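You operate a simulated robot arm through the tools that you are given. There is no shell and no other tool. Be economical: measure what you need, move in short steps, check, and stop when the job is done.

You run a simulated two-armed robot. Do the job below in one go: nothing can be reset, and whatever is moved stays where it is left.

JOB
Take the trap jar off the vacuum line and open it.
Fine: vacuum valve off and the gauge vented to 0 before the jar moves; jar and cap on the stand's top; hold the jar with one hand, unscrew with the other. Set down upright: white trap jar.
Where things are to end (x, y in the base frame): white trap jar within 60 mm of [770, -120].

It is judged by the outcome, as a careful person would: the job done as asked, and still so three seconds after it is handed in. It fails if anything else is knocked over, pushed out of place, dropped, spilled or broken. Lids that push on must go on centred and level and be pressed home; caps that screw on are set level and turned clockwise until they are tight.

ROBOT AND FRAMES
Two 7-joint arms with fingered hands on one trunk, on a base that drives. Base frame: it is fixed to the floor where the robot stands at the start and does not move with it; the origin is under the middle of the robot, x ahead of it, y to its left, z up. Readings come in mm, rad, newtons and seconds.
The left shoulder is at the start at [183, 125, 1126], the right one opposite. With the tool pointing down near the work surface each hand reaches from about 100 to 720 mm from the robot's upright axis, wherever it stands, measured 20 degrees to its own side. Places, roughly: top of the vacuum stand [700, -200, 900]; vacuum valve [600, -100, 1000]. Payload 3.7 kg a hand.
Tool frame (each hand has its own): the origin (TCP) lies between the finger pads and is the grasp point; the fingertips stand 25 mm ahead of it; z points along the fingers, y is the line along which they close. The gripper opens to 88 mm. The gripper's body begins 29 mm behind the TCP. The gripper is a hand of 5 fingers: y runs from the thumb to the fingers, the wrist lies at [-13, -97, -162] in the tool frame, and closing takes about 1.5 s.
Orientation is that of the tool frame in the base frame, as [roll, pitch, yaw] about the fixed x, y, z axes, in that order (R = Rz(yaw) Ry(pitch) Rx(roll)). With the fingers straight down and the wrist toward the robot, the tool's x, y and z point along [0, 1, 0], [1, 0, 0] and [0, 0, -1] of the base frame.

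CONTROLS
- The arms move only by the tool servo_tool. It takes "left_moves", "right_moves" or both (then of equal length, played together; a hand with none holds still); each is a list of rows, each a list of 6 numbers: the shift along the tool's x, y, z in mm, then the turn, a rotation vector about the tool's x, y, z in rad. In form: [[tx, ty, tz, wx, wy, wz], ...]. A call has 1 to 8 rows; each row is the pose to reach, as a shift and turn from the pose commanded when the call began, along the tool's axes at that moment. "left_jaw" and "right_jaw" are, for a hand that has rows, the opening, from 0 (shut) to 1 (fully open), set as the call begins (left out, the last holds). A row lasts 0.2 s, in which the tool goes at most 50 mm and 0.15 rad; a call with a longer step from one row to the next is refused whole, and so is a gripper value outside its range. Where a pose cannot be reached the arm comes as near as it can. A force on the tool above 40 N (or 10 N above the force at the start of the call, whichever is more), or a blocked arm, ends the call early, and 0.2 s more pass. Each finger travels about 45 mm/s and halts on what it meets, pressing with about 33 N; the grip force reading is that of the motor and also rises with nothing between the fingers. The clock runs only during rows and for 0.2 s after the last one: add rows that repeat a pose to give the fingers time. The reply holds the time, the measured pose of the TCP, the force on the tool along the base axes, the opening and the grip force, in the units named above and with some noise, with the torque about the TCP (base axes, N m) and any sound that the robot's microphone picked up.
- Cameras (640 x 400 px; columns grow to the right, rows downward): "scene" is now at [286.1, -20.5, 1286.6]; the picture's right is [-0.26, -0.96, 0.00], its down [-0.41, 0.11, -0.90] and it looks along [0.87, -0.24, -0.43] (base axes); focal length 214 px, centre (320, 200). "left" rides on the left gripper at [-59, -79, -105] in its tool frame; the picture's right is [-0.73, -0.32, 0.61], its down [0.62, -0.68, 0.38] and it looks along [0.29, 0.66, 0.70] (tool axes); focal length 234 px, centre (320, 200). "right" rides on the right gripper at [59, -79, -105] in its tool frame; the picture's right is [-0.73, 0.32, -0.61], its down [-0.62, -0.68, 0.38] and it looks along [-0.29, 0.66, 0.70] (tool axes); focal length 234 px, centre (320, 200). There is no depth. A picture from a camera that has moved, and an enlarged one, comes with that camera's place and axes in the base frame and with its lens. The place of the scene camera against the robot may be out by one fixed shift of up to 18 mm in any direction.
- snapshot(camera): a new picture of that camera. No time passes.
- lift_body(by): slides the trunk up (or, below 0, down) by that many mm; the arms and the scene camera ride with it, the base frame stays. It gives what a move gives, with no picture.
- drive_base(legs): drives the robot by 1 to 6 legs, each [ahead, left, turn to the left] in mm, mm and rad, along the robot's own axes; the way and the turn of a leg run together, so that a leg with both is an arc; at most 1500 mm and 3.142 rad a leg. The arms and the cameras ride along, it lands a little off, and it stops where it bumps. It gives what a move gives.
- finger_targets(index, middle, ring, little, thumb_bend, thumb_turn, hand): sets how far each is bent, from 0 (flat) to 100 (curled in); at 30 the hand is open as for a grip, at 70 the pads meet at the TCP. One left out holds its place. A second passes; each finger stops where it meets its share of the squeeze, and holds until it gets a number again. A gripper value or a shape takes the hand back. It gives what a move gives, with no picture; readings hold the bend of each and the force on index, middle, ring, little, thumb and palm. thumb_turn goes from beside the hand (0) to across from the fingers (100), as for a grip.
- set_grasp(shape, hand): the hand has 5 fingers and takes this shape, open, in about a second: jaw (thumb against the fingers, like two jaws); tri (thumb and two fingers); tip (a fingertip pinch); poke (one finger out to press); point (the index stretched); flat (the hand flat); cup (the hand cupped); fist (a fist). The gripper value then closes the fingers along that shape, each until it touches; the sizes above hold for jaw. It gives what a move gives, with no picture.
- pan_tilt(pan, tilt): turns the head with the scene camera to pan (to the left, within 1.396 rad either way) and tilt (down, from -0.506 to 1.204), counted from straight ahead of the robot. It gives what a move gives.
- inspect(camera, box): a new picture of the part [left, top, right, bottom] of that camera's present view, enlarged. No time passes.
- hand_in(): hands the job in; it is judged then, once.

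Work in short steps. Places have to be worked out from the pictures, the camera data and where the tool is seen: move nearer, look again, correct. Check each grasp and each placing, and mend what went wrong. You have 120 turns and 108 pictures in all, those below and enlarged ones among them. Open the grippers and draw the arms clear of the work before you hand the job in, unless the task says otherwise; then end with one line.

The tools are called as a command line: name --argument value ..., lists and objects as JSON in quotes. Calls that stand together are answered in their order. servo_tool: Moves the arms, as the interface text tells. Its arguments: {"type":"object","properties":{"left_moves":{"type":"array"},"left_jaw":{"type":"number"},"right_moves":{"type":"array"},"right_jaw":{"type":"number"}},"required":[]} The other tools are called the same way: lift_body (by) slides the trunk up or down; set_grasp (shape, hand) gives the hand a shape; finger_targets (index, middle, ring, little, thumb_bend, thumb_turn, hand) moves the fingers one by one; drive_base (legs) drives the base; pan_tilt (pan, tilt) turns the head that bears the scene camera; snapshot (camera) takes a picture; inspect (camera, box) takes an enlarged picture of a part of a camera's view; hand_in () hands the job in.

At the start:

```text
t: 0.0
left_ee_pos: [509.4, 85.8, 1284.5]
left_orientation: [-3.14, 0.0, 1.57]
left_ft_force: [-0.2, -1.5, 0.1]
left_ft_torque: [0.02, -0.02, 0.01]
left_gripper_width: 87.7
left_grip_force: 0.1
left_shape: jaw
left_bend: [30.0, 30.0, 30.0, 30.0, 30.0, 98.0]
left_finger forces: [0.1, 0.0, 0.1, 0.0, 0.0, 0.0]
right_ee_pos: [380.8, -319.8, 1261.6]
right_orientation: [-3.14, 0.0, 1.569]
right_ft_force: [-0.8, 0.7, 0.3]
right_ft_torque: [0.07, 0.0, -0.02]
right_gripper_width: 87.8
right_grip_force: 0.0
right_shape: jaw
right_bend: [30.0, 30.0, 30.0, 30.0, 30.0, 98.0]
right_finger forces: [0.1, 0.0, 0.1, 0.0, 0.0, 0.0]
trunk travel left (down, up): [-150.0, 265.0]
robot x, y, heading: [1.3, 0.6, -0.0]
head pan, tilt: [-0.267, 0.442]
```

scene: 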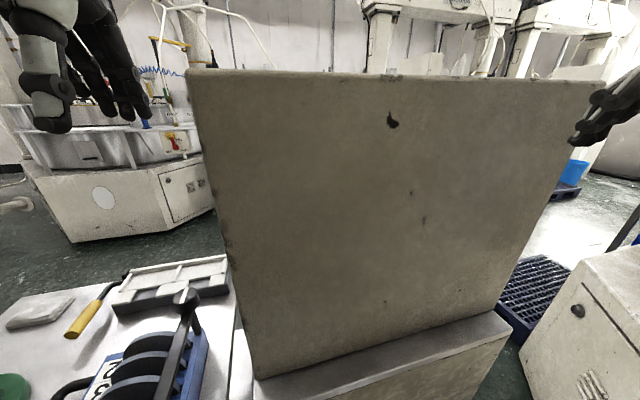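
right: 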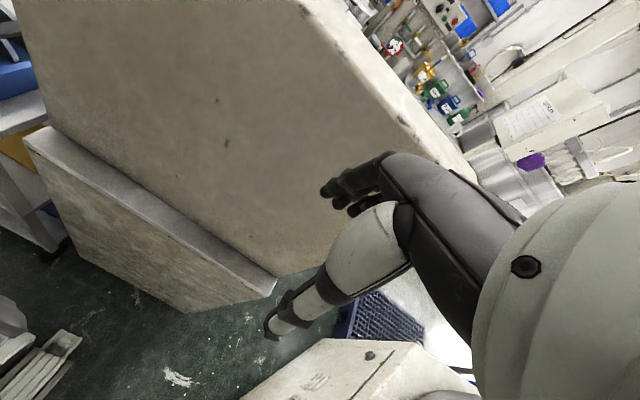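
left: 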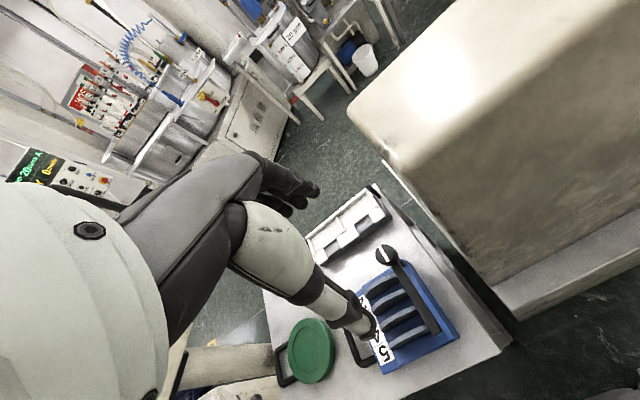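

A big box blocks the view of the vacuum stand. Its top looks to be near z≈1300, so I raise the trunk to look over it.

lift_body --by 260

pan_tilt --pan -0.267 --tilt 0.7

snapshot --camera "scene"

snapshot --camera "left"

snapshot --camera "right"

```text
t: 2.7
left_ee_pos: [507.0, 85.7, 1544.4]
left_orientation: [-3.14, 0.0, 1.572]
left_ft_force: [-0.4, 0.1, 0.6]
left_ft_torque: [0.0, 0.04, -0.02]
left_gripper_width: 87.8
left_grip_force: 0.0
left_shape: jaw
left_bend: [30.0, 30.0, 30.0, 30.0, 30.0, 98.0]
left_finger forces: [0.0, 0.1, 0.0, 0.1, 0.0, 0.0]
right_ee_pos: [380.7, -318.9, 1521.6]
right_orientation: [-3.141, 0.001, 1.572]
right_ft_force: [-0.2, -0.1, 0.4]
right_ft_torque: [0.0, 0.0, -0.02]
right_gripper_width: 87.8
right_grip_force: 0.0
right_shape: jaw
right_bend: [30.0, 30.0, 30.0, 30.0, 30.0, 98.0]
right_finger forces: [0.0, 0.1, 0.0, 0.1, 0.0, 0.2]
trunk travel left (down, up): [-410.0, 5.0]
robot x, y, heading: [-1.0, 1.7, -0.001]
head pan, tilt: [-0.267, 0.442]
```

```text
t: 3.4
left_ee_pos: [507.6, 85.6, 1543.8]
left_orientation: [3.141, 0.0, 1.571]
left_ft_force: [0.0, -0.7, 0.9]
left_ft_torque: [0.0, -0.02, 0.03]
left_gripper_width: 87.6
left_grip_force: 0.0
left_shape: jaw
left_bend: [30.0, 30.0, 30.0, 30.0, 30.0, 98.0]
left_finger forces: [0.0, 0.1, 0.0, 0.0, 0.0, 0.0]
right_ee_pos: [381.8, -320.9, 1521.7]
right_orientation: [-3.141, 0.0, 1.571]
right_ft_force: [-0.4, 0.0, 0.6]
right_ft_torque: [0.0, 0.03, 0.02]
right_gripper_width: 87.8
right_grip_force: 0.1
right_shape: jaw
right_bend: [30.0, 30.0, 30.0, 30.0, 30.0, 98.0]
right_finger forces: [0.0, 0.0, 0.0, 0.1, 0.1, 0.0]
trunk travel left (down, up): [-410.0, 5.0]
robot x, y, heading: [-1.3, 2.7, -0.002]
head pan, tilt: [-0.267, 0.7]
```

```text
104 pictures are left
camera scene: at [114.6, -18.6, 1535.0], right [-0.26, -0.96, 0.0], down [-0.62, 0.17, -0.77], along [0.74, -0.2, -0.64], focal length 214 px, centre (320, 200)
```

scene: 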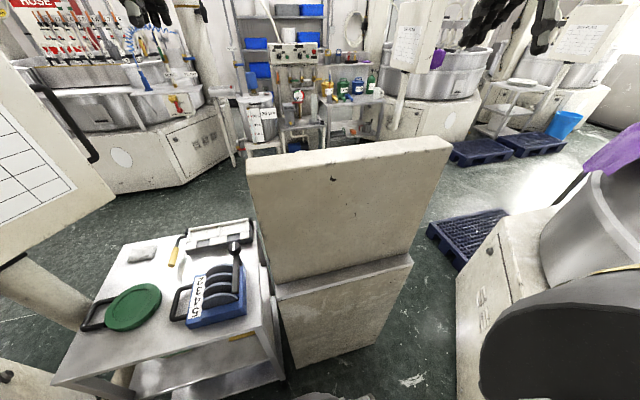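

```text
103 pictures are left
camera left: at [428.1, 27.1, 1649.6], right [-0.32, -0.73, -0.61], down [-0.68, 0.62, -0.38], along [0.66, 0.29, -0.7], focal length 234 px, centre (320, 200)
```

left: 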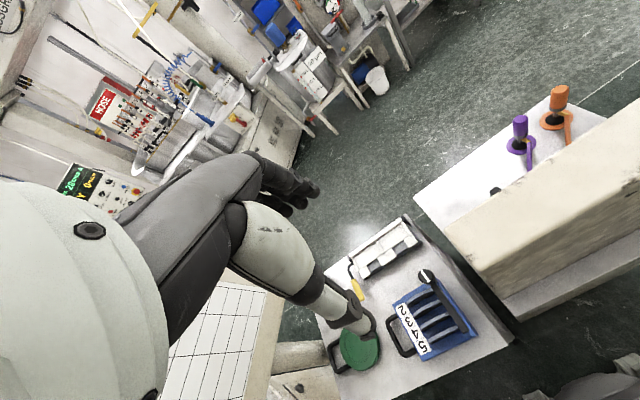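

```text
102 pictures are left
camera right: at [301.5, -262.5, 1626.7], right [0.32, -0.73, 0.61], down [-0.68, -0.62, -0.38], along [0.66, -0.29, -0.7], focal length 234 px, centre (320, 200)
```

right: 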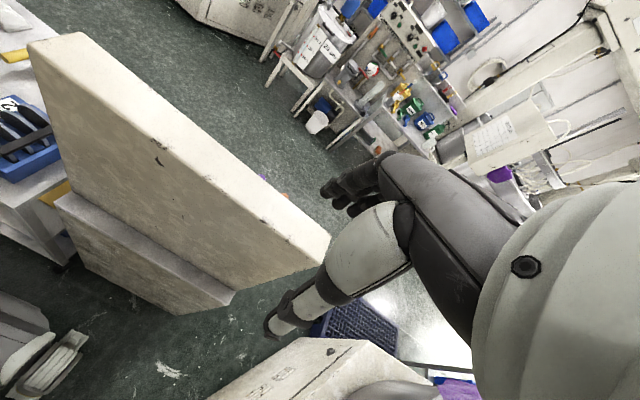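

The stand top lies behind a tall wall (x≈500–600), with valves beyond it, so I probably need to drive around. I look around to map the passages on both sides.

pan_tilt --pan -1.1 --tilt 0.8

snapshot --camera "scene"

pan_tilt --pan 1.0 --tilt 0.8

snapshot --camera "scene"

```text
t: 4.6
left_ee_pos: [508.9, 85.4, 1543.5]
left_orientation: [3.14, 0.0, 1.572]
left_ft_force: [0.7, -0.4, 0.1]
left_ft_torque: [0.02, 0.03, 0.0]
left_gripper_width: 87.8
left_grip_force: 0.0
left_shape: jaw
left_bend: [30.0, 30.0, 30.0, 30.0, 30.0, 98.0]
left_finger forces: [0.0, 0.1, 0.1, 0.0, 0.1, 0.1]
right_ee_pos: [382.6, -321.2, 1520.7]
right_orientation: [3.141, -0.001, 1.572]
right_ft_force: [0.0, 0.2, -0.6]
right_ft_torque: [-0.02, -0.02, 0.01]
right_gripper_width: 87.5
right_grip_force: 0.0
right_shape: jaw
right_bend: [30.0, 30.0, 30.0, 30.0, 30.0, 98.0]
right_finger forces: [0.0, 0.0, 0.0, 0.0, 0.0, 0.0]
trunk travel left (down, up): [-410.0, 5.0]
robot x, y, heading: [-0.6, 3.2, -0.002]
head pan, tilt: [-1.1, 0.799]
```

```text
101 pictures are left
camera scene: at [69.4, -68.0, 1526.7], right [-0.89, -0.45, 0.0], down [-0.33, 0.64, -0.7], along [0.32, -0.62, -0.72], focal length 214 px, centre (320, 200)
```

scene: 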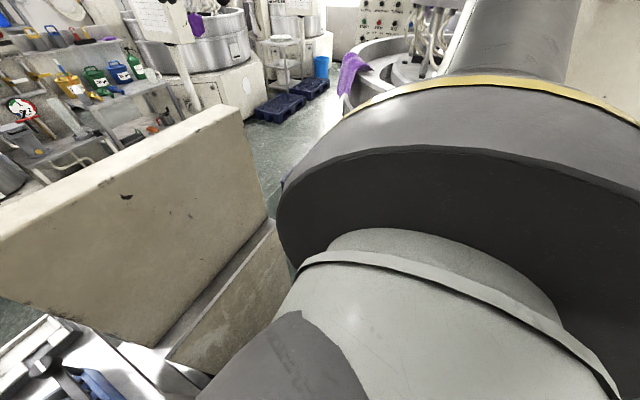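

```text
t: 6.6
left_ee_pos: [508.5, 85.5, 1545.3]
left_orientation: [-3.141, 0.0, 1.571]
left_ft_force: [-0.1, 0.1, 0.1]
left_ft_torque: [0.03, 0.0, -0.01]
left_gripper_width: 87.5
left_grip_force: 0.1
left_shape: jaw
left_bend: [30.0, 30.0, 30.0, 30.0, 30.0, 98.0]
left_finger forces: [0.1, 0.1, 0.0, 0.0, 0.0, 0.1]
right_ee_pos: [381.5, -320.8, 1521.1]
right_orientation: [-3.14, 0.0, 1.569]
right_ft_force: [0.3, -0.1, 0.5]
right_ft_torque: [0.02, 0.01, 0.01]
right_gripper_width: 87.9
right_grip_force: 0.1
right_shape: jaw
right_bend: [30.0, 30.0, 30.0, 30.0, 30.0, 98.0]
right_finger forces: [0.0, 0.0, 0.1, 0.0, 0.0, 0.1]
trunk travel left (down, up): [-410.0, 5.0]
robot x, y, heading: [0.2, 0.4, 0.007]
head pan, tilt: [1.0, 0.799]
```

```text
100 pictures are left
camera scene: at [76.3, 71.7, 1526.7], right [0.84, -0.54, 0.0], down [-0.39, -0.6, -0.7], along [0.38, 0.59, -0.72], focal length 214 px, centre (320, 200)
```

scene: 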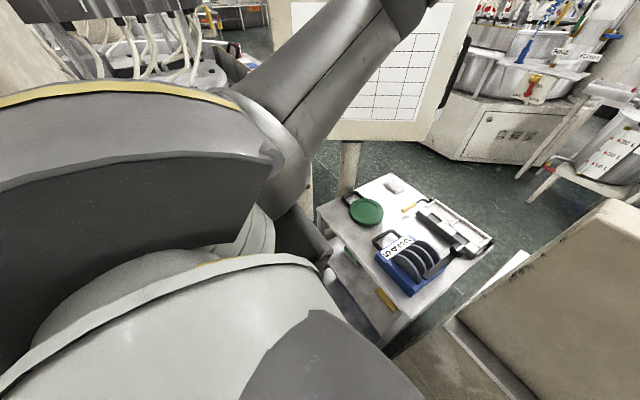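

The gap on the right looks narrow, and on the left there is a table (x≈400–950, y≈80–690) and a board. I turn the robot left in place to map the left side and what's behind.

drive_base --legs '[[0, 0, 1.4]]'

pan_tilt --pan 0.0 --tilt 0.65

snapshot --camera "scene"

pan_tilt --pan -0.7 --tilt 0.65

snapshot --camera "scene"

```text
t: 10.4
left_ee_pos: [10.9, 514.4, 1544.2]
left_orientation: [-3.141, -0.001, 2.953]
left_ft_force: [0.3, -0.3, -0.1]
left_ft_torque: [-0.02, 0.0, 0.0]
left_gripper_width: 87.5
left_grip_force: 0.0
left_shape: jaw
left_bend: [30.0, 30.0, 30.0, 30.0, 30.0, 98.0]
left_finger forces: [0.1, 0.0, 0.1, 0.1, 0.0, 0.0]
right_ee_pos: [386.9, 313.8, 1521.2]
right_orientation: [3.141, 0.0, 2.954]
right_ft_force: [-1.0, -0.2, 0.0]
right_ft_torque: [-0.02, 0.01, -0.06]
right_gripper_width: 87.5
right_grip_force: 0.0
right_shape: jaw
right_bend: [30.0, 30.0, 30.0, 30.0, 30.0, 98.0]
right_finger forces: [0.0, 0.0, 0.1, 0.1, 0.0, 0.1]
trunk travel left (down, up): [-410.0, 5.0]
robot x, y, heading: [1.7, 1.7, 1.385]
head pan, tilt: [1.0, 0.799]
```

```text
t: 11.7
left_ee_pos: [10.7, 514.7, 1544.4]
left_orientation: [-3.141, -0.001, 2.951]
left_ft_force: [0.4, -1.0, 0.1]
left_ft_torque: [0.01, 0.01, 0.03]
left_gripper_width: 87.6
left_grip_force: 0.1
left_shape: jaw
left_bend: [30.0, 30.0, 30.0, 30.0, 30.0, 98.0]
left_finger forces: [0.0, 0.0, 0.0, 0.0, 0.0, 0.1]
right_ee_pos: [385.4, 315.7, 1522.8]
right_orientation: [3.141, -0.001, 2.952]
right_ft_force: [0.5, 0.4, -0.7]
right_ft_torque: [0.01, -0.01, 0.01]
right_gripper_width: 87.8
right_grip_force: 0.0
right_shape: jaw
right_bend: [30.0, 30.0, 30.0, 30.0, 30.0, 98.0]
right_finger forces: [0.0, 0.0, 0.1, 0.0, 0.0, 0.1]
trunk travel left (down, up): [-410.0, 5.0]
robot x, y, heading: [0.4, 3.9, 1.381]
head pan, tilt: [0.0, 0.649]
```

```text
99 pictures are left
camera scene: at [15.1, 129.8, 1539.3], right [0.98, -0.19, 0.0], down [-0.11, -0.59, -0.8], along [0.15, 0.78, -0.6], focal length 214 px, centre (320, 200)
```

scene: 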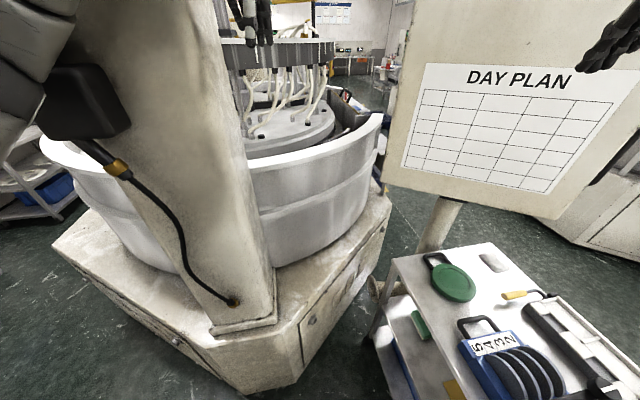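

```text
t: 12.7
left_ee_pos: [10.4, 514.7, 1543.8]
left_orientation: [-3.14, 0.0, 2.952]
left_ft_force: [0.4, 0.1, -0.2]
left_ft_torque: [-0.02, -0.01, 0.0]
left_gripper_width: 88.0
left_grip_force: 0.0
left_shape: jaw
left_bend: [30.0, 30.0, 30.0, 30.0, 30.0, 98.0]
left_finger forces: [0.0, 0.0, 0.0, 0.0, 0.0, 0.0]
right_ee_pos: [386.0, 314.9, 1521.7]
right_orientation: [3.141, 0.001, 2.953]
right_ft_force: [0.2, -1.0, 0.3]
right_ft_torque: [-0.01, -0.01, -0.04]
right_gripper_width: 88.0
right_grip_force: 0.1
right_shape: jaw
right_bend: [30.0, 30.0, 30.0, 30.0, 30.0, 98.0]
right_finger forces: [0.0, 0.0, 0.1, 0.1, 0.0, 0.0]
trunk travel left (down, up): [-410.0, 5.0]
robot x, y, heading: [0.8, -2.2, 1.383]
head pan, tilt: [-0.7, 0.649]
```

```text
98 pictures are left
camera scene: at [66.3, 99.4, 1539.3], right [0.63, -0.78, 0.0], down [-0.47, -0.38, -0.8], along [0.62, 0.5, -0.6], focal length 214 px, centre (320, 200)
```

scene: 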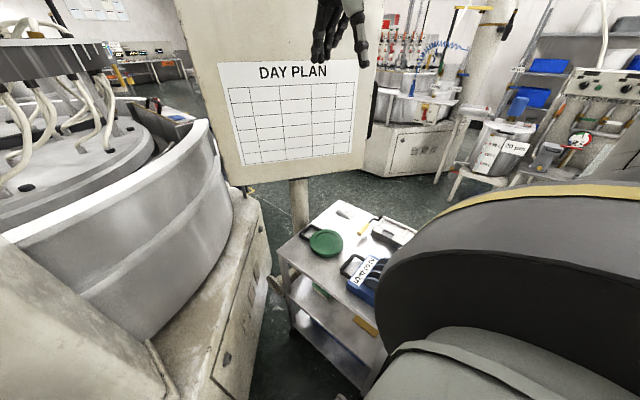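

The left is blocked by a machine, the board and the table. I now look at the right side the same way.

drive_base --legs '[[0, 0, -2.6]]'

pan_tilt --pan 0.0 --tilt 0.65

snapshot --camera "scene"

pan_tilt --pan 0.5 --tilt 0.75

snapshot --camera "scene"

pan_tilt --pan -1.2 --tilt 0.5

snapshot --camera "scene"

```text
t: 19.2
left_ee_pos: [276.8, -434.3, 1543.9]
left_orientation: [-3.14, 0.002, 0.401]
left_ft_force: [0.5, 0.0, 0.0]
left_ft_torque: [-0.03, -0.03, 0.01]
left_gripper_width: 87.7
left_grip_force: 0.2
left_shape: jaw
left_bend: [30.0, 30.0, 30.0, 30.0, 30.0, 98.0]
left_finger forces: [0.1, 0.0, 0.1, 0.0, 0.0, 0.0]
right_ee_pos: [-146.8, -475.9, 1521.3]
right_orientation: [-3.141, -0.001, 0.402]
right_ft_force: [-0.2, -0.6, 0.0]
right_ft_torque: [-0.01, 0.02, 0.04]
right_gripper_width: 87.6
right_grip_force: 0.0
right_shape: jaw
right_bend: [30.0, 30.0, 30.0, 30.0, 30.0, 98.0]
right_finger forces: [0.0, 0.0, 0.0, 0.0, 0.1, 0.1]
trunk travel left (down, up): [-410.0, 5.0]
robot x, y, heading: [-1.5, 0.4, -1.165]
head pan, tilt: [-0.7, 0.649]
```

```text
t: 20.2
left_ee_pos: [277.2, -434.2, 1544.3]
left_orientation: [-3.141, -0.001, 0.402]
left_ft_force: [0.2, 1.0, 0.6]
left_ft_torque: [-0.01, 0.01, -0.02]
left_gripper_width: 87.6
left_grip_force: 0.2
left_shape: jaw
left_bend: [30.0, 30.0, 30.0, 30.0, 30.0, 98.0]
left_finger forces: [0.0, 0.0, 0.0, 0.0, 0.0, 0.1]
right_ee_pos: [-146.4, -475.8, 1521.9]
right_orientation: [3.141, -0.002, 0.399]
right_ft_force: [-0.4, -0.4, 0.1]
right_ft_torque: [0.03, 0.01, 0.03]
right_gripper_width: 87.8
right_grip_force: 0.1
right_shape: jaw
right_bend: [30.0, 30.0, 30.0, 30.0, 30.0, 98.0]
right_finger forces: [0.1, 0.0, 0.1, 0.0, 0.0, 0.0]
trunk travel left (down, up): [-410.0, 5.0]
robot x, y, heading: [0.5, -1.2, -1.168]
head pan, tilt: [0.0, 0.649]
```

```text
97 pictures are left
camera scene: at [41.2, -114.4, 1539.3], right [-0.92, -0.39, 0.0], down [-0.24, 0.56, -0.8], along [0.31, -0.73, -0.6], focal length 214 px, centre (320, 200)
```

scene: 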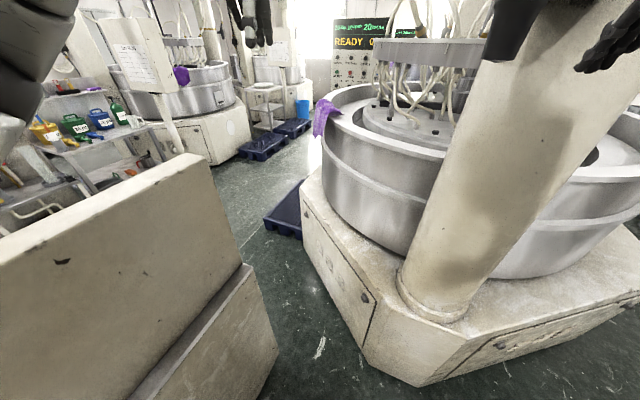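

```text
t: 21.2
left_ee_pos: [276.6, -434.3, 1545.1]
left_orientation: [3.14, 0.0, 0.402]
left_ft_force: [-0.4, -0.6, 0.5]
left_ft_torque: [0.01, -0.03, -0.03]
left_gripper_width: 87.6
left_grip_force: 0.0
left_shape: jaw
left_bend: [30.0, 30.0, 30.0, 30.0, 30.0, 98.0]
left_finger forces: [0.0, 0.0, 0.0, 0.1, 0.0, 0.1]
right_ee_pos: [-145.9, -476.5, 1521.3]
right_orientation: [-3.14, 0.001, 0.399]
right_ft_force: [0.2, -0.4, 0.3]
right_ft_torque: [-0.03, -0.01, -0.02]
right_gripper_width: 87.9
right_grip_force: 0.1
right_shape: jaw
right_bend: [30.0, 30.0, 30.0, 30.0, 30.0, 98.0]
right_finger forces: [0.0, 0.0, 0.0, 0.0, 0.0, 0.0]
trunk travel left (down, up): [-410.0, 5.0]
robot x, y, heading: [1.5, -3.0, -1.167]
head pan, tilt: [0.499, 0.75]
```

```text
96 pictures are left
camera scene: at [72.3, -86.0, 1530.7], right [-0.62, -0.78, 0.0], down [-0.53, 0.42, -0.73], along [0.57, -0.46, -0.68], focal length 214 px, centre (320, 200)
```

scene: 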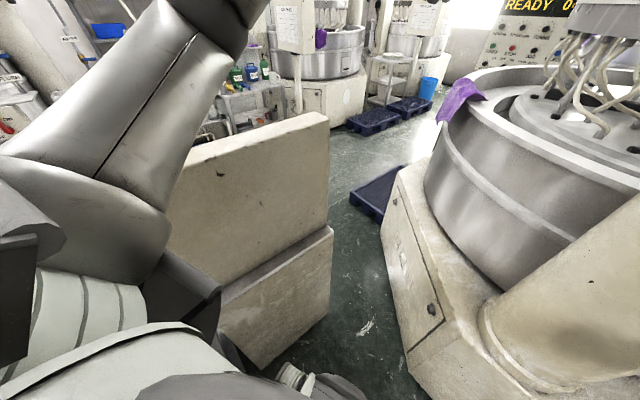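

```text
t: 22.9
left_ee_pos: [277.9, -434.5, 1544.4]
left_orientation: [3.142, -0.001, 0.401]
left_ft_force: [-0.9, -0.3, -1.3]
left_ft_torque: [0.02, 0.03, 0.02]
left_gripper_width: 87.5
left_grip_force: 0.0
left_shape: jaw
left_bend: [30.0, 30.0, 30.0, 30.0, 30.0, 98.0]
left_finger forces: [0.0, 0.0, 0.0, 0.0, 0.0, 0.1]
right_ee_pos: [-145.4, -476.4, 1521.7]
right_orientation: [-3.141, 0.0, 0.401]
right_ft_force: [-0.7, -0.1, 0.7]
right_ft_torque: [0.01, -0.01, 0.01]
right_gripper_width: 87.7
right_grip_force: 0.1
right_shape: jaw
right_bend: [30.0, 30.0, 30.0, 30.0, 30.0, 98.0]
right_finger forces: [0.1, 0.0, 0.1, 0.0, 0.1, 0.0]
trunk travel left (down, up): [-410.0, 5.0]
robot x, y, heading: [1.4, 2.3, -1.167]
head pan, tilt: [-1.201, 0.499]
```

```text
95 pictures are left
camera scene: at [-57.8, -97.9, 1552.6], right [-0.7, 0.72, 0.0], down [0.34, 0.33, -0.88], along [-0.63, -0.61, -0.48], focal length 214 px, centre (320, 200)
```

scene: 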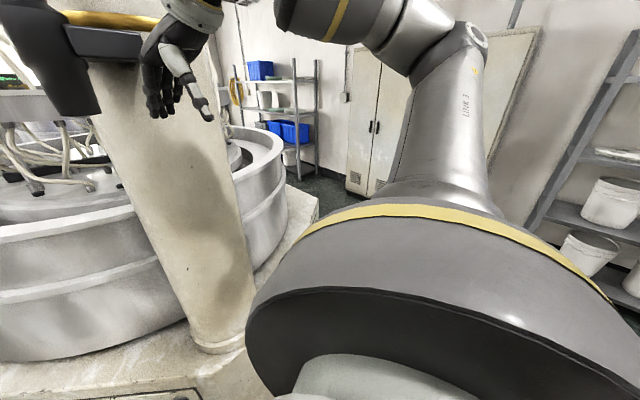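

The right gap is about 460 mm at the stand's corner. I look down at my own base to judge its size.

pan_tilt --pan 0.0 --tilt 1.2

snapshot --camera "scene"

snapshot --camera "left"

```text
t: 24.3
left_ee_pos: [276.8, -433.6, 1543.5]
left_orientation: [3.141, -0.001, 0.401]
left_ft_force: [0.3, 0.3, 0.8]
left_ft_torque: [0.0, 0.01, 0.03]
left_gripper_width: 87.9
left_grip_force: 0.2
left_shape: jaw
left_bend: [30.0, 30.0, 30.0, 30.0, 30.0, 98.0]
left_finger forces: [0.0, 0.1, 0.0, 0.1, 0.1, 0.0]
right_ee_pos: [-145.8, -476.0, 1522.4]
right_orientation: [-3.141, 0.0, 0.401]
right_ft_force: [-0.5, 0.1, 0.6]
right_ft_torque: [0.0, -0.02, -0.02]
right_gripper_width: 87.4
right_grip_force: 0.0
right_shape: jaw
right_bend: [30.0, 30.0, 30.0, 30.0, 30.0, 98.0]
right_finger forces: [0.0, 0.0, 0.0, 0.0, 0.0, 0.0]
trunk travel left (down, up): [-410.0, 5.0]
robot x, y, heading: [0.1, 3.1, -1.166]
head pan, tilt: [0.0, 1.201]
```

```text
94 pictures are left
camera scene: at [10.5, -103.6, 1511.1], right [-1.0, -0.04, 0.0], down [-0.04, 0.84, -0.53], along [0.02, -0.53, -0.84], focal length 214 px, centre (320, 200)
```

scene: 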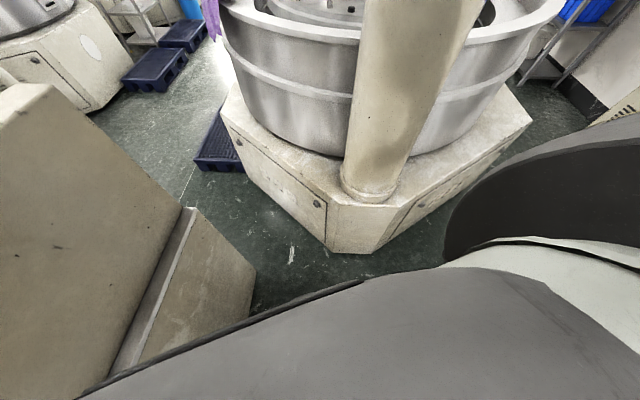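

```text
93 pictures are left
camera left: at [191.7, -384.2, 1649.5], right [-0.79, 0.01, -0.61], down [0.31, 0.87, -0.38], along [0.52, -0.49, -0.7], focal length 234 px, centre (320, 200)
```

left: 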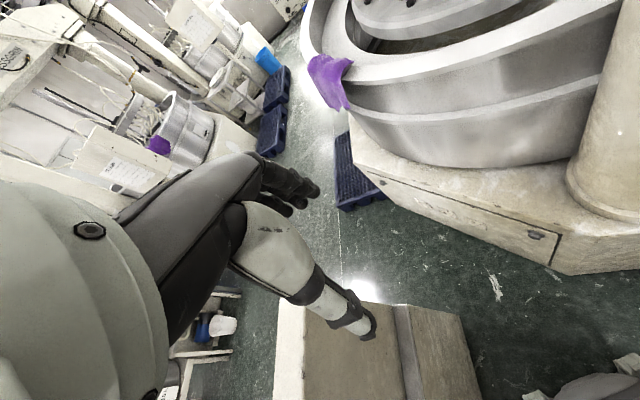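

Passage on the right is ~465 mm, likely too narrow. I turn back to heading 0 and use the left hand's camera to look over the wall at the stand top.

drive_base --legs '[[0, 0, 1.166]]'

servo_tool --left_moves '[[0, 30, 0, 0, 0, 0.15], [0, 60, 0, 0, 0, 0.3], [0, 90, 0, 0, 0, 0.45], [0, 110, 0, 0, 0, 0.6], [0, 130, 0, 0, 0, 0.75], [0, 150, 0, 0, 0, 0.9]]'

snapshot --camera "left"

```text
t: 27.6
left_ee_pos: [509.6, 75.3, 1544.3]
left_orientation: [3.14, 0.001, 1.551]
left_ft_force: [0.4, -0.6, 0.2]
left_ft_torque: [0.03, -0.02, -0.03]
left_gripper_width: 87.7
left_grip_force: 0.0
left_shape: jaw
left_bend: [30.0, 30.0, 30.0, 30.0, 30.0, 98.0]
left_finger forces: [0.0, 0.0, 0.1, 0.0, 0.0, 0.0]
right_ee_pos: [374.5, -327.2, 1522.1]
right_orientation: [-3.141, 0.001, 1.551]
right_ft_force: [0.0, -0.7, 0.0]
right_ft_torque: [0.0, -0.02, -0.01]
right_gripper_width: 87.8
right_grip_force: 0.1
right_shape: jaw
right_bend: [30.0, 30.0, 30.0, 30.0, 30.0, 98.0]
right_finger forces: [0.0, 0.0, 0.1, 0.1, 0.1, 0.0]
trunk travel left (down, up): [-410.0, 5.0]
robot x, y, heading: [-2.4, -0.0, -0.023]
head pan, tilt: [0.0, 1.201]
```

```text
t: 29.0
left_ee_pos: [659.1, 71.8, 1544.0]
left_orientation: [3.141, -0.002, 0.648]
left_ft_force: [-0.2, 0.5, -0.4]
left_ft_torque: [-0.02, 0.01, -0.02]
left_gripper_width: 87.7
left_grip_force: 0.0
left_shape: jaw
left_bend: [30.0, 30.0, 30.0, 30.0, 30.0, 98.0]
left_finger forces: [0.1, 0.1, 0.0, 0.1, 0.0, 0.0]
right_ee_pos: [375.9, -329.1, 1522.1]
right_orientation: [-3.141, -0.002, 1.551]
right_ft_force: [-0.8, -0.5, -0.4]
right_ft_torque: [-0.01, 0.02, 0.0]
right_gripper_width: 87.6
right_grip_force: 0.0
right_shape: jaw
right_bend: [30.0, 30.0, 30.0, 30.0, 30.0, 98.0]
right_finger forces: [0.1, 0.0, 0.1, 0.1, 0.1, 0.0]
trunk travel left (down, up): [-410.0, 5.0]
robot x, y, heading: [1.4, 0.3, -0.023]
head pan, tilt: [0.0, 1.201]
```

```text
92 pictures are left
camera left: at [563.3, 97.9, 1648.4], right [-0.77, -0.18, -0.61], down [0.09, 0.92, -0.38], along [0.63, -0.35, -0.7], focal length 234 px, centre (320, 200)
```

left: 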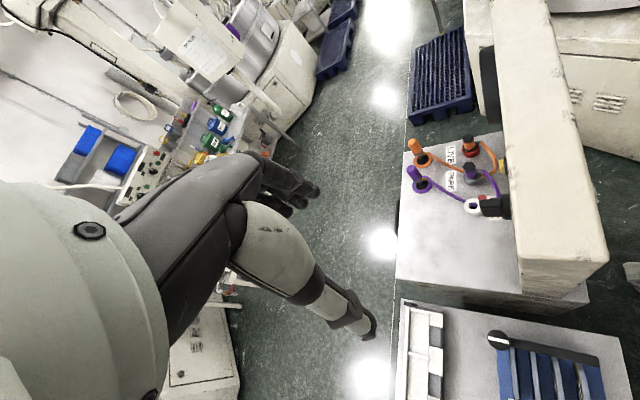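

inspect --camera "left" --box '[390, 110, 550, 230]'

```text
3.33 times, centred on (470, 170) of left
camera zoom: at [563.3, 97.9, 1648.4], right [-0.77, -0.18, -0.61], down [0.09, 0.92, -0.38], along [0.63, -0.35, -0.7], focal length 781 px, centre (-180, 300)
```

zoom: 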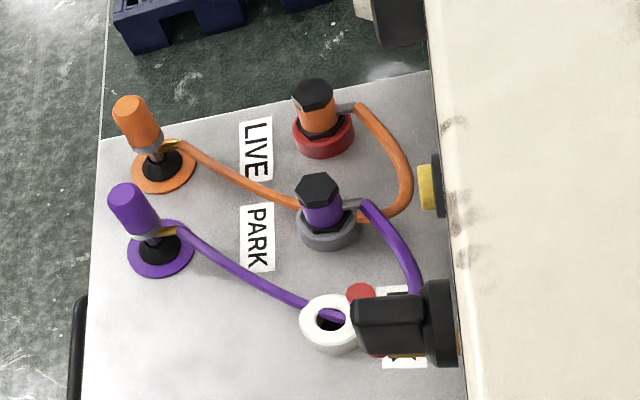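

The zoom shows a valve on the wall's back face, the white jar beneath, hoses, and LIVE/PARK sockets. I bring the left hand camera lower and turn it toward the jar, keeping left of the wall end.

servo_tool --left_moves '[[8, -11, 33, 0, 0, 0.15], [16, -21, 66, 0, 0, 0.3], [24, -32, 100, 0, 0, 0.45], [32, -43, 133, 0, 0, 0.6], [40, -53, 166, 0, 0, 0.75], [48, -64, 200, 0, 0, 0.9]]'

snapshot --camera "left"

```text
t: 30.4
left_ee_pos: [648.8, 155.3, 1341.7]
left_orientation: [3.138, 0.001, -0.249]
left_ft_force: [-0.4, -1.1, 0.7]
left_ft_torque: [-0.02, -0.03, 0.02]
left_gripper_width: 87.5
left_grip_force: 0.0
left_shape: jaw
left_bend: [30.0, 30.0, 30.0, 30.0, 30.0, 98.0]
left_finger forces: [0.1, 0.0, 0.0, 0.1, 0.1, 0.0]
left hand out of reach, approached as far as the arm can: row 6
right_ee_pos: [376.5, -325.7, 1521.3]
right_orientation: [3.141, -0.001, 1.553]
right_ft_force: [-0.7, 0.0, 0.3]
right_ft_torque: [0.02, -0.02, -0.01]
right_gripper_width: 87.7
right_grip_force: 0.0
right_shape: jaw
right_bend: [30.0, 30.0, 30.0, 30.0, 30.0, 98.0]
right_finger forces: [0.0, 0.0, 0.0, 0.0, 0.1, 0.1]
trunk travel left (down, up): [-410.0, 5.0]
robot x, y, heading: [1.4, -0.3, -0.02]
head pan, tilt: [0.0, 1.201]
```

```text
90 pictures are left
camera left: at [610.6, 244.9, 1447.3], right [-0.62, 0.49, -0.61], down [0.77, 0.51, -0.39], along [0.12, -0.71, -0.7], focal length 234 px, centre (320, 200)
```

left: 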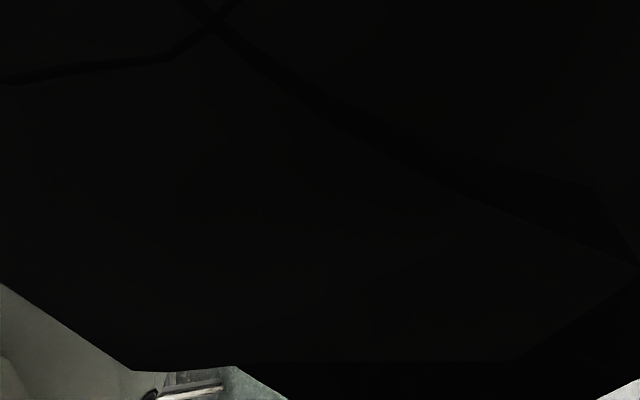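

The forearm now covers the camera; the wrist is turned too far. I rotate back partway and look again.

servo_tool --left_moves '[[0, 0, 0, 0, 0, -0.15], [0, 0, 0, 0, 0, -0.3], [0, 0, 0, 0, 0, -0.45], [0, 0, 0, 0, 0, -0.55]]'

snapshot --camera "left"

```text
t: 31.4
left_ee_pos: [698.6, 162.1, 1350.7]
left_orientation: [-3.141, 0.002, 0.304]
left_ft_force: [0.4, -0.2, -0.2]
left_ft_torque: [-0.04, -0.01, 0.0]
left_gripper_width: 87.9
left_grip_force: 0.0
left_shape: jaw
left_bend: [30.0, 30.0, 30.0, 30.0, 30.0, 98.0]
left_finger forces: [0.0, 0.1, 0.0, 0.0, 0.0, 0.0]
left hand out of reach, approached as far as the arm can: row 1, 2, 3, 4
right_ee_pos: [374.4, -327.3, 1522.2]
right_orientation: [-3.142, -0.002, 1.551]
right_ft_force: [-1.3, -0.3, 0.2]
right_ft_torque: [0.0, -0.02, 0.06]
right_gripper_width: 87.9
right_grip_force: 0.0
right_shape: jaw
right_bend: [30.0, 30.0, 30.0, 30.0, 30.0, 98.0]
right_finger forces: [0.1, 0.0, 0.0, 0.0, 0.1, 0.1]
trunk travel left (down, up): [-410.0, 5.0]
robot x, y, heading: [-2.0, -0.2, -0.022]
head pan, tilt: [0.0, 1.201]
```

```text
89 pictures are left
camera left: at [618.2, 218.5, 1457.1], right [-0.79, 0.09, -0.61], down [0.39, 0.84, -0.38], along [0.47, -0.54, -0.7], focal length 234 px, centre (320, 200)
```

left: 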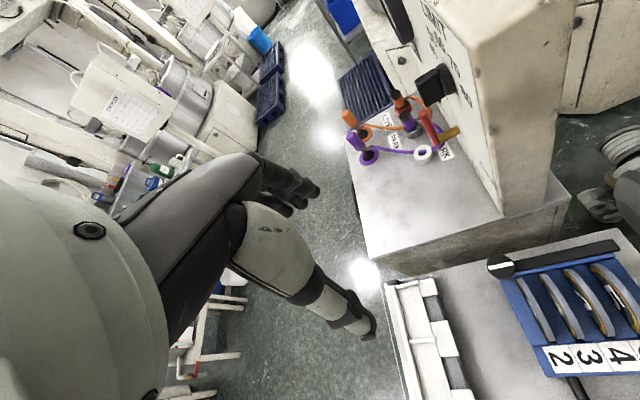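

inspect --camera "left" --box '[335, 0, 495, 180]'

```text
2.22 times, centred on (415, 90) of left
camera zoom: at [618.2, 218.5, 1457.1], right [-0.79, 0.09, -0.61], down [0.39, 0.84, -0.38], along [0.47, -0.54, -0.7], focal length 520 px, centre (109, 444)
```

zoom: 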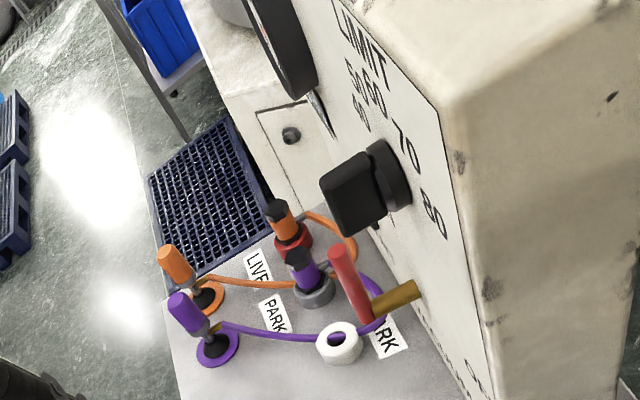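

The panel's working face (dial, gauge, valve, jar) faces away from me (+x). I check my base's footprint with the hand cameras to judge whether it can pass the 465 mm gap.

inspect --camera "left" --box '[520, 60, 640, 260]'

inspect --camera "right" --box '[0, 250, 240, 400]'

```text
2.00 times, centred on (580, 160) of left
camera zoom: at [618.2, 218.5, 1457.1], right [-0.79, 0.09, -0.61], down [0.39, 0.84, -0.38], along [0.47, -0.54, -0.7], focal length 468 px, centre (-200, 280)
```

zoom: 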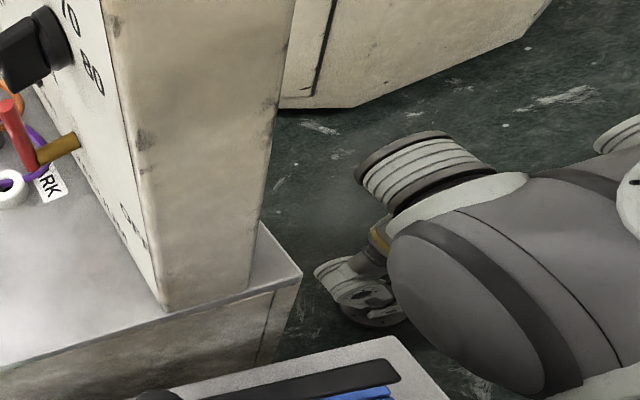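

```text
2.67 times, centred on (120, 325) of right
camera zoom: at [296.4, -268.1, 1626.9], right [0.31, -0.73, 0.61], down [-0.69, -0.61, -0.38], along [0.65, -0.3, -0.7], focal length 624 px, centre (853, -133)
```

zoom: 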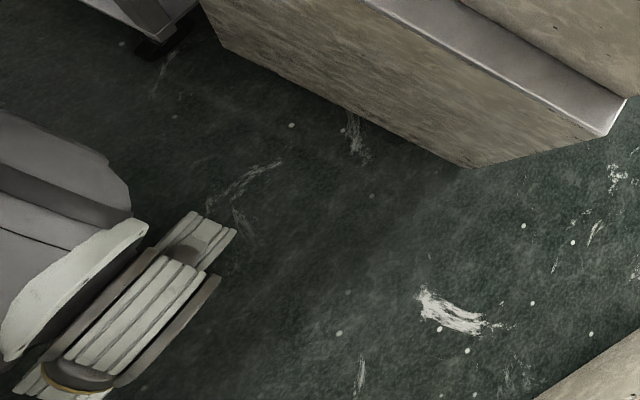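

My mecanum base is ~465 mm wide and the gap ~470 mm, so it's too tight to pass there. There seems to be ample floor behind, around the right-hand machine. I tuck the left arm first and then explore that way.

servo_tool --left_moves '[[-34, -13, -25, 0, 0, -0.15], [-68, -26, -50, 0, 0, -0.3], [-102, -40, -75, 0, 0, -0.45], [-136, -53, -100, 0, 0, -0.6], [-170, -66, -125, 0, 0, -0.75], [-204, -80, -150, 0, 0, -0.9], [-238, -93, -175, 0, 0, -1.05], [-271, -106, -200, 0, 0, -1.2]]'

drive_base --legs '[[0, 0, -1.55]]'

pan_tilt --pan -0.7 --tilt 0.3

snapshot --camera "scene"

snapshot --camera "right"

```text
t: 33.3
left_ee_pos: [542.5, 161.1, 1735.1]
left_orientation: [-3.128, 0.257, 1.412]
left_ft_force: [0.1, 0.1, -0.6]
left_ft_torque: [-0.01, 0.02, 0.04]
left_gripper_width: 88.0
left_grip_force: 0.0
left_shape: jaw
left_bend: [30.0, 30.0, 30.0, 30.0, 30.0, 97.0]
left_finger forces: [0.0, 0.0, 0.1, 0.1, 0.0, 0.0]
left hand out of reach, approached as far as the arm can: row 1, 2, 3, 4, 5, 6, 7, 8
right_ee_pos: [371.2, -324.7, 1525.5]
right_orientation: [3.134, 0.002, 1.552]
right_ft_force: [-0.4, -0.9, -0.4]
right_ft_torque: [-0.04, -0.02, -0.03]
right_gripper_width: 87.6
right_grip_force: 0.0
right_shape: jaw
right_bend: [30.0, 30.0, 30.0, 30.0, 30.0, 98.0]
right_finger forces: [0.1, 0.0, 0.1, 0.1, 0.0, 0.0]
trunk travel left (down, up): [-410.0, 5.0]
robot x, y, heading: [-2.2, 2.5, -0.014]
head pan, tilt: [0.0, 1.201]
stopped in row 8 (left hand): the arm was blocked; the commanded pose is now the measured one
```

```text
t: 37.5
left_ee_pos: [167.7, -542.4, 1735.6]
left_orientation: [-3.13, 0.253, -0.141]
left_ft_force: [-0.2, -1.0, 0.1]
left_ft_torque: [0.02, 0.0, -0.01]
left_gripper_width: 88.0
left_grip_force: 0.1
left_shape: jaw
left_bend: [30.0, 30.0, 30.0, 30.0, 30.0, 97.0]
left_finger forces: [0.0, 0.1, 0.0, 0.0, 0.0, 0.0]
right_ee_pos: [-319.8, -382.4, 1522.8]
right_orientation: [3.139, 0.001, 0.0]
right_ft_force: [-0.4, -0.3, 0.4]
right_ft_torque: [0.0, 0.0, -0.01]
right_gripper_width: 87.8
right_grip_force: 0.0
right_shape: jaw
right_bend: [30.0, 30.0, 30.0, 30.0, 30.0, 98.0]
right_finger forces: [0.0, 0.1, 0.1, 0.0, 0.0, 0.0]
trunk travel left (down, up): [-410.0, 5.0]
robot x, y, heading: [0.1, 1.2, -1.57]
head pan, tilt: [0.0, 1.201]
```

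```text
t: 38.7
left_ee_pos: [167.5, -542.4, 1735.0]
left_orientation: [-3.129, 0.252, -0.139]
left_ft_force: [-0.9, 0.4, 0.0]
left_ft_torque: [-0.03, 0.02, -0.01]
left_gripper_width: 88.0
left_grip_force: 0.0
left_shape: jaw
left_bend: [30.0, 30.0, 30.0, 30.0, 30.0, 97.0]
left_finger forces: [0.0, 0.0, 0.0, 0.0, 0.1, 0.0]
right_ee_pos: [-319.0, -381.4, 1523.1]
right_orientation: [3.139, 0.001, -0.001]
right_ft_force: [0.2, 0.1, -0.1]
right_ft_torque: [0.02, -0.02, -0.01]
right_gripper_width: 87.7
right_grip_force: 0.1
right_shape: jaw
right_bend: [30.0, 30.0, 30.0, 30.0, 30.0, 98.0]
right_finger forces: [0.1, 0.0, 0.1, 0.0, 0.0, 0.0]
trunk travel left (down, up): [-410.0, 5.0]
robot x, y, heading: [0.9, -0.1, -1.573]
head pan, tilt: [-0.7, 0.3]
```

```text
85 pictures are left
camera scene: at [-68.5, -109.3, 1571.0], right [-0.77, 0.64, 0.0], down [0.19, 0.23, -0.95], along [-0.61, -0.73, -0.3], focal length 214 px, centre (320, 200)
```

scene: 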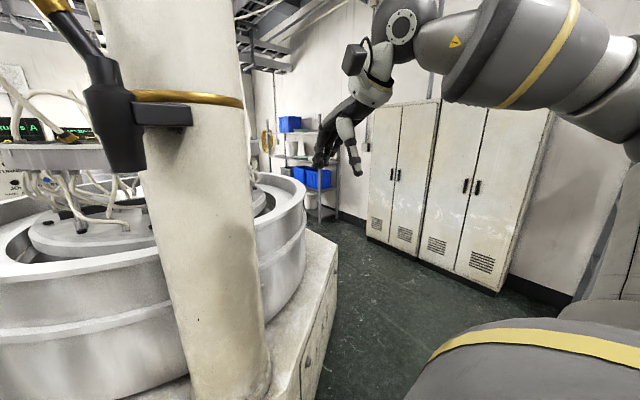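

```text
84 pictures are left
camera right: at [-262.0, -302.6, 1627.5], right [-0.73, -0.32, 0.61], down [-0.62, 0.68, -0.39], along [-0.29, -0.66, -0.69], focal length 234 px, centre (320, 200)
```

right: 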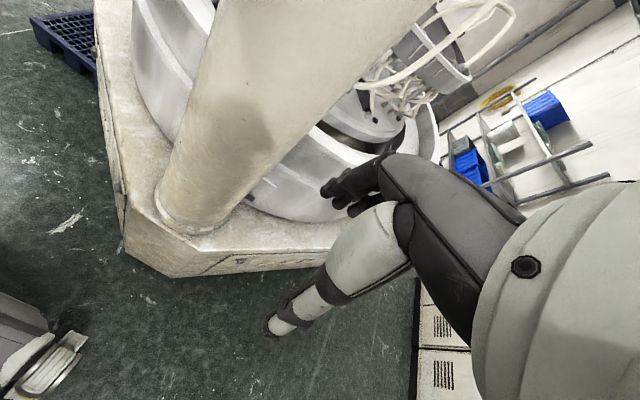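

The floor behind and to the right is open (lockers ~1.5 m beyond the machine). I drive back-right along the machine's face, facing the way I go, then look.

drive_base --legs '[[0, 0, -1.132], [1400, 0, 0]]'

pan_tilt --pan 0.5 --tilt 0.35

snapshot --camera "scene"

```text
t: 48.4
left_ee_pos: [-1669.2, -967.2, 1735.2]
left_orientation: [-3.128, 0.255, -1.274]
left_ft_force: [0.9, 0.2, 0.3]
left_ft_torque: [0.01, 0.04, 0.0]
left_gripper_width: 87.9
left_grip_force: 0.0
left_shape: jaw
left_bend: [30.0, 30.0, 30.0, 30.0, 30.0, 97.0]
left_finger forces: [0.0, 0.0, 0.1, 0.0, 0.0, 0.0]
right_ee_pos: [-1727.7, -457.2, 1523.2]
right_orientation: [3.139, 0.0, -1.135]
right_ft_force: [-0.3, -1.0, 0.0]
right_ft_torque: [0.0, 0.0, 0.03]
right_gripper_width: 87.8
right_grip_force: 0.0
right_shape: jaw
right_bend: [30.0, 30.0, 30.0, 30.0, 30.0, 98.0]
right_finger forces: [0.0, 0.0, 0.1, 0.1, 0.0, 0.0]
trunk travel left (down, up): [-410.0, 5.0]
robot x, y, heading: [-1248.1, -588.5, -2.704]
head pan, tilt: [-0.7, 0.3]
```

```text
t: 49.8
left_ee_pos: [-1666.7, -969.4, 1735.5]
left_orientation: [-3.129, 0.256, -1.272]
left_ft_force: [-0.3, -0.4, 0.2]
left_ft_torque: [0.0, 0.03, 0.01]
left_gripper_width: 88.2
left_grip_force: 0.1
left_shape: jaw
left_bend: [30.0, 30.0, 30.0, 30.0, 30.0, 97.0]
left_finger forces: [0.1, 0.0, 0.0, 0.0, 0.0, 0.0]
right_ee_pos: [-1727.6, -458.3, 1521.9]
right_orientation: [3.138, -0.001, -1.134]
right_ft_force: [0.3, 0.2, 0.0]
right_ft_torque: [0.0, 0.01, -0.01]
right_gripper_width: 87.8
right_grip_force: 0.1
right_shape: jaw
right_bend: [30.0, 30.0, 30.0, 30.0, 30.0, 98.0]
right_finger forces: [0.1, 0.0, 0.1, 0.1, 0.0, 0.0]
trunk travel left (down, up): [-410.0, 5.0]
robot x, y, heading: [-1247.6, -590.8, -2.708]
head pan, tilt: [0.499, 0.351]
```

```text
83 pictures are left
camera scene: at [-1385.1, -618.2, 1569.2], right [-0.19, 0.98, 0.0], down [0.31, 0.06, -0.95], along [-0.93, -0.18, -0.31], focal length 214 px, centre (320, 200)
```

scene: 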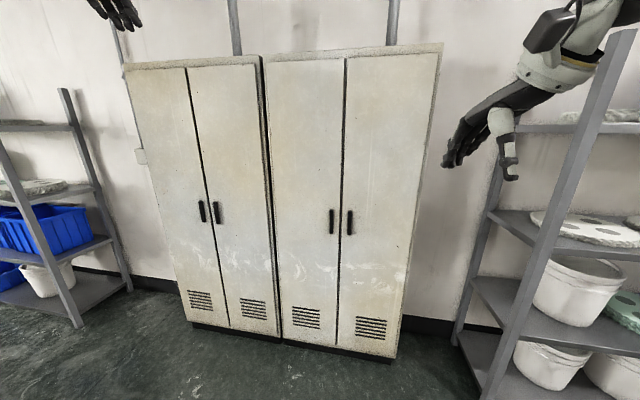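

The head seems still to have been turning when that picture was taken; I take another.

pan_tilt --pan 0.7 --tilt 0.35

snapshot --camera "scene"

```text
t: 50.5
left_ee_pos: [-1667.5, -969.6, 1734.8]
left_orientation: [-3.13, 0.255, -1.274]
left_ft_force: [0.0, -0.2, 0.0]
left_ft_torque: [0.03, 0.0, 0.0]
left_gripper_width: 88.2
left_grip_force: 0.0
left_shape: jaw
left_bend: [30.0, 30.0, 30.0, 30.0, 30.0, 97.0]
left_finger forces: [0.0, 0.0, 0.0, 0.0, 0.1, 0.1]
right_ee_pos: [-1728.5, -457.9, 1522.8]
right_orientation: [3.137, 0.001, -1.133]
right_ft_force: [-1.0, 0.5, 0.3]
right_ft_torque: [-0.02, -0.01, -0.02]
right_gripper_width: 87.8
right_grip_force: 0.0
right_shape: jaw
right_bend: [30.0, 30.0, 30.0, 30.0, 30.0, 98.0]
right_finger forces: [0.0, 0.1, 0.0, 0.0, 0.0, 0.0]
trunk travel left (down, up): [-410.0, 5.0]
robot x, y, heading: [-1251.0, -588.5, -2.703]
head pan, tilt: [0.7, 0.351]
```

```text
82 pictures are left
camera scene: at [-1385.2, -618.2, 1569.2], right [-0.19, 0.98, 0.0], down [0.31, 0.06, -0.95], along [-0.93, -0.18, -0.31], focal length 214 px, centre (320, 200)
```

scene: 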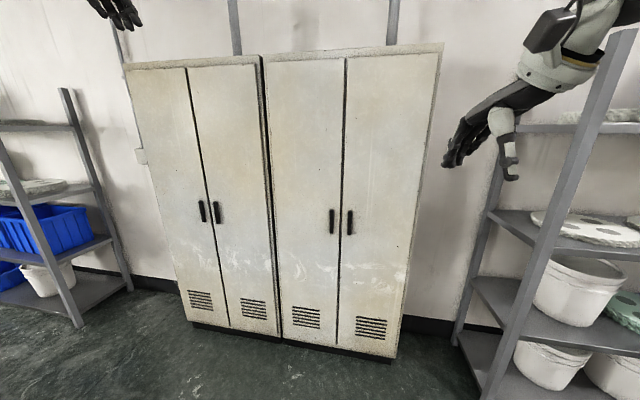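

The head seems held back by the raised left forearm. I bring the left arm back to its earlier low posture.

servo_tool --left_moves '[[-5, -3, 34, 0, 0.04, -0.02], [-10, -7, 68, 0, 0.08, -0.05], [-14, -10, 102, 0, 0.13, -0.07], [-19, -13, 136, 0, 0.17, -0.09], [-24, -17, 170, 0, 0.21, -0.12], [-28, -20, 204, 0, 0.25, -0.14]]'

pan_tilt --pan 0.8 --tilt 0.35

snapshot --camera "scene"

```text
t: 52.0
left_ee_pos: [-1676.1, -884.5, 1546.3]
left_orientation: [-3.108, 0.002, -1.136]
left_ft_force: [1.3, -0.2, 0.7]
left_ft_torque: [0.03, -0.01, 0.01]
left_gripper_width: 88.1
left_grip_force: 0.0
left_shape: jaw
left_bend: [30.0, 30.0, 30.0, 30.0, 30.0, 98.0]
left_finger forces: [0.0, 0.0, 0.0, 0.0, 0.2, 0.0]
left hand out of reach, approached as far as the arm can: row 1, 2, 3
right_ee_pos: [-1730.0, -454.8, 1521.5]
right_orientation: [3.14, -0.001, -1.135]
right_ft_force: [-0.2, -0.4, 0.1]
right_ft_torque: [0.0, 0.0, -0.01]
right_gripper_width: 87.7
right_grip_force: 0.1
right_shape: jaw
right_bend: [30.0, 30.0, 30.0, 30.0, 30.0, 98.0]
right_finger forces: [0.0, 0.0, 0.1, 0.0, 0.0, 0.0]
trunk travel left (down, up): [-410.0, 5.0]
robot x, y, heading: [-1244.0, -588.0, -2.712]
head pan, tilt: [0.7, 0.351]
```

```text
t: 52.6
left_ee_pos: [-1673.0, -890.5, 1546.7]
left_orientation: [-3.106, 0.006, -1.132]
left_ft_force: [0.0, -1.0, 0.5]
left_ft_torque: [0.01, 0.02, 0.01]
left_gripper_width: 87.7
left_grip_force: 0.2
left_shape: jaw
left_bend: [30.0, 30.0, 30.0, 30.0, 30.0, 98.0]
left_finger forces: [0.0, 0.0, 0.1, 0.0, 0.0, 0.0]
right_ee_pos: [-1725.8, -461.3, 1523.7]
right_orientation: [3.139, 0.0, -1.134]
right_ft_force: [1.6, -0.5, -0.9]
right_ft_torque: [0.05, 0.03, -0.02]
right_gripper_width: 87.9
right_grip_force: 0.0
right_shape: jaw
right_bend: [30.0, 30.0, 30.0, 30.0, 30.0, 98.0]
right_finger forces: [0.1, 0.0, 0.0, 0.0, 0.1, 0.0]
trunk travel left (down, up): [-410.0, 5.0]
robot x, y, heading: [-1246.8, -589.1, -2.696]
head pan, tilt: [0.799, 0.351]
```

```text
81 pictures are left
camera scene: at [-1323.2, -691.0, 1566.2], right [-0.94, 0.33, 0.0], down [0.11, 0.33, -0.94], along [-0.31, -0.89, -0.34], focal length 214 px, centre (320, 200)
```

scene: 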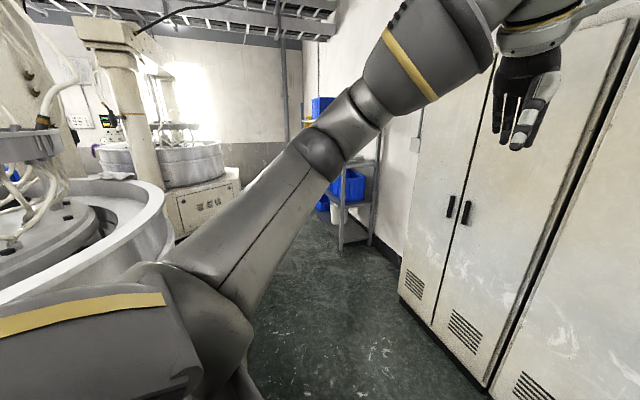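

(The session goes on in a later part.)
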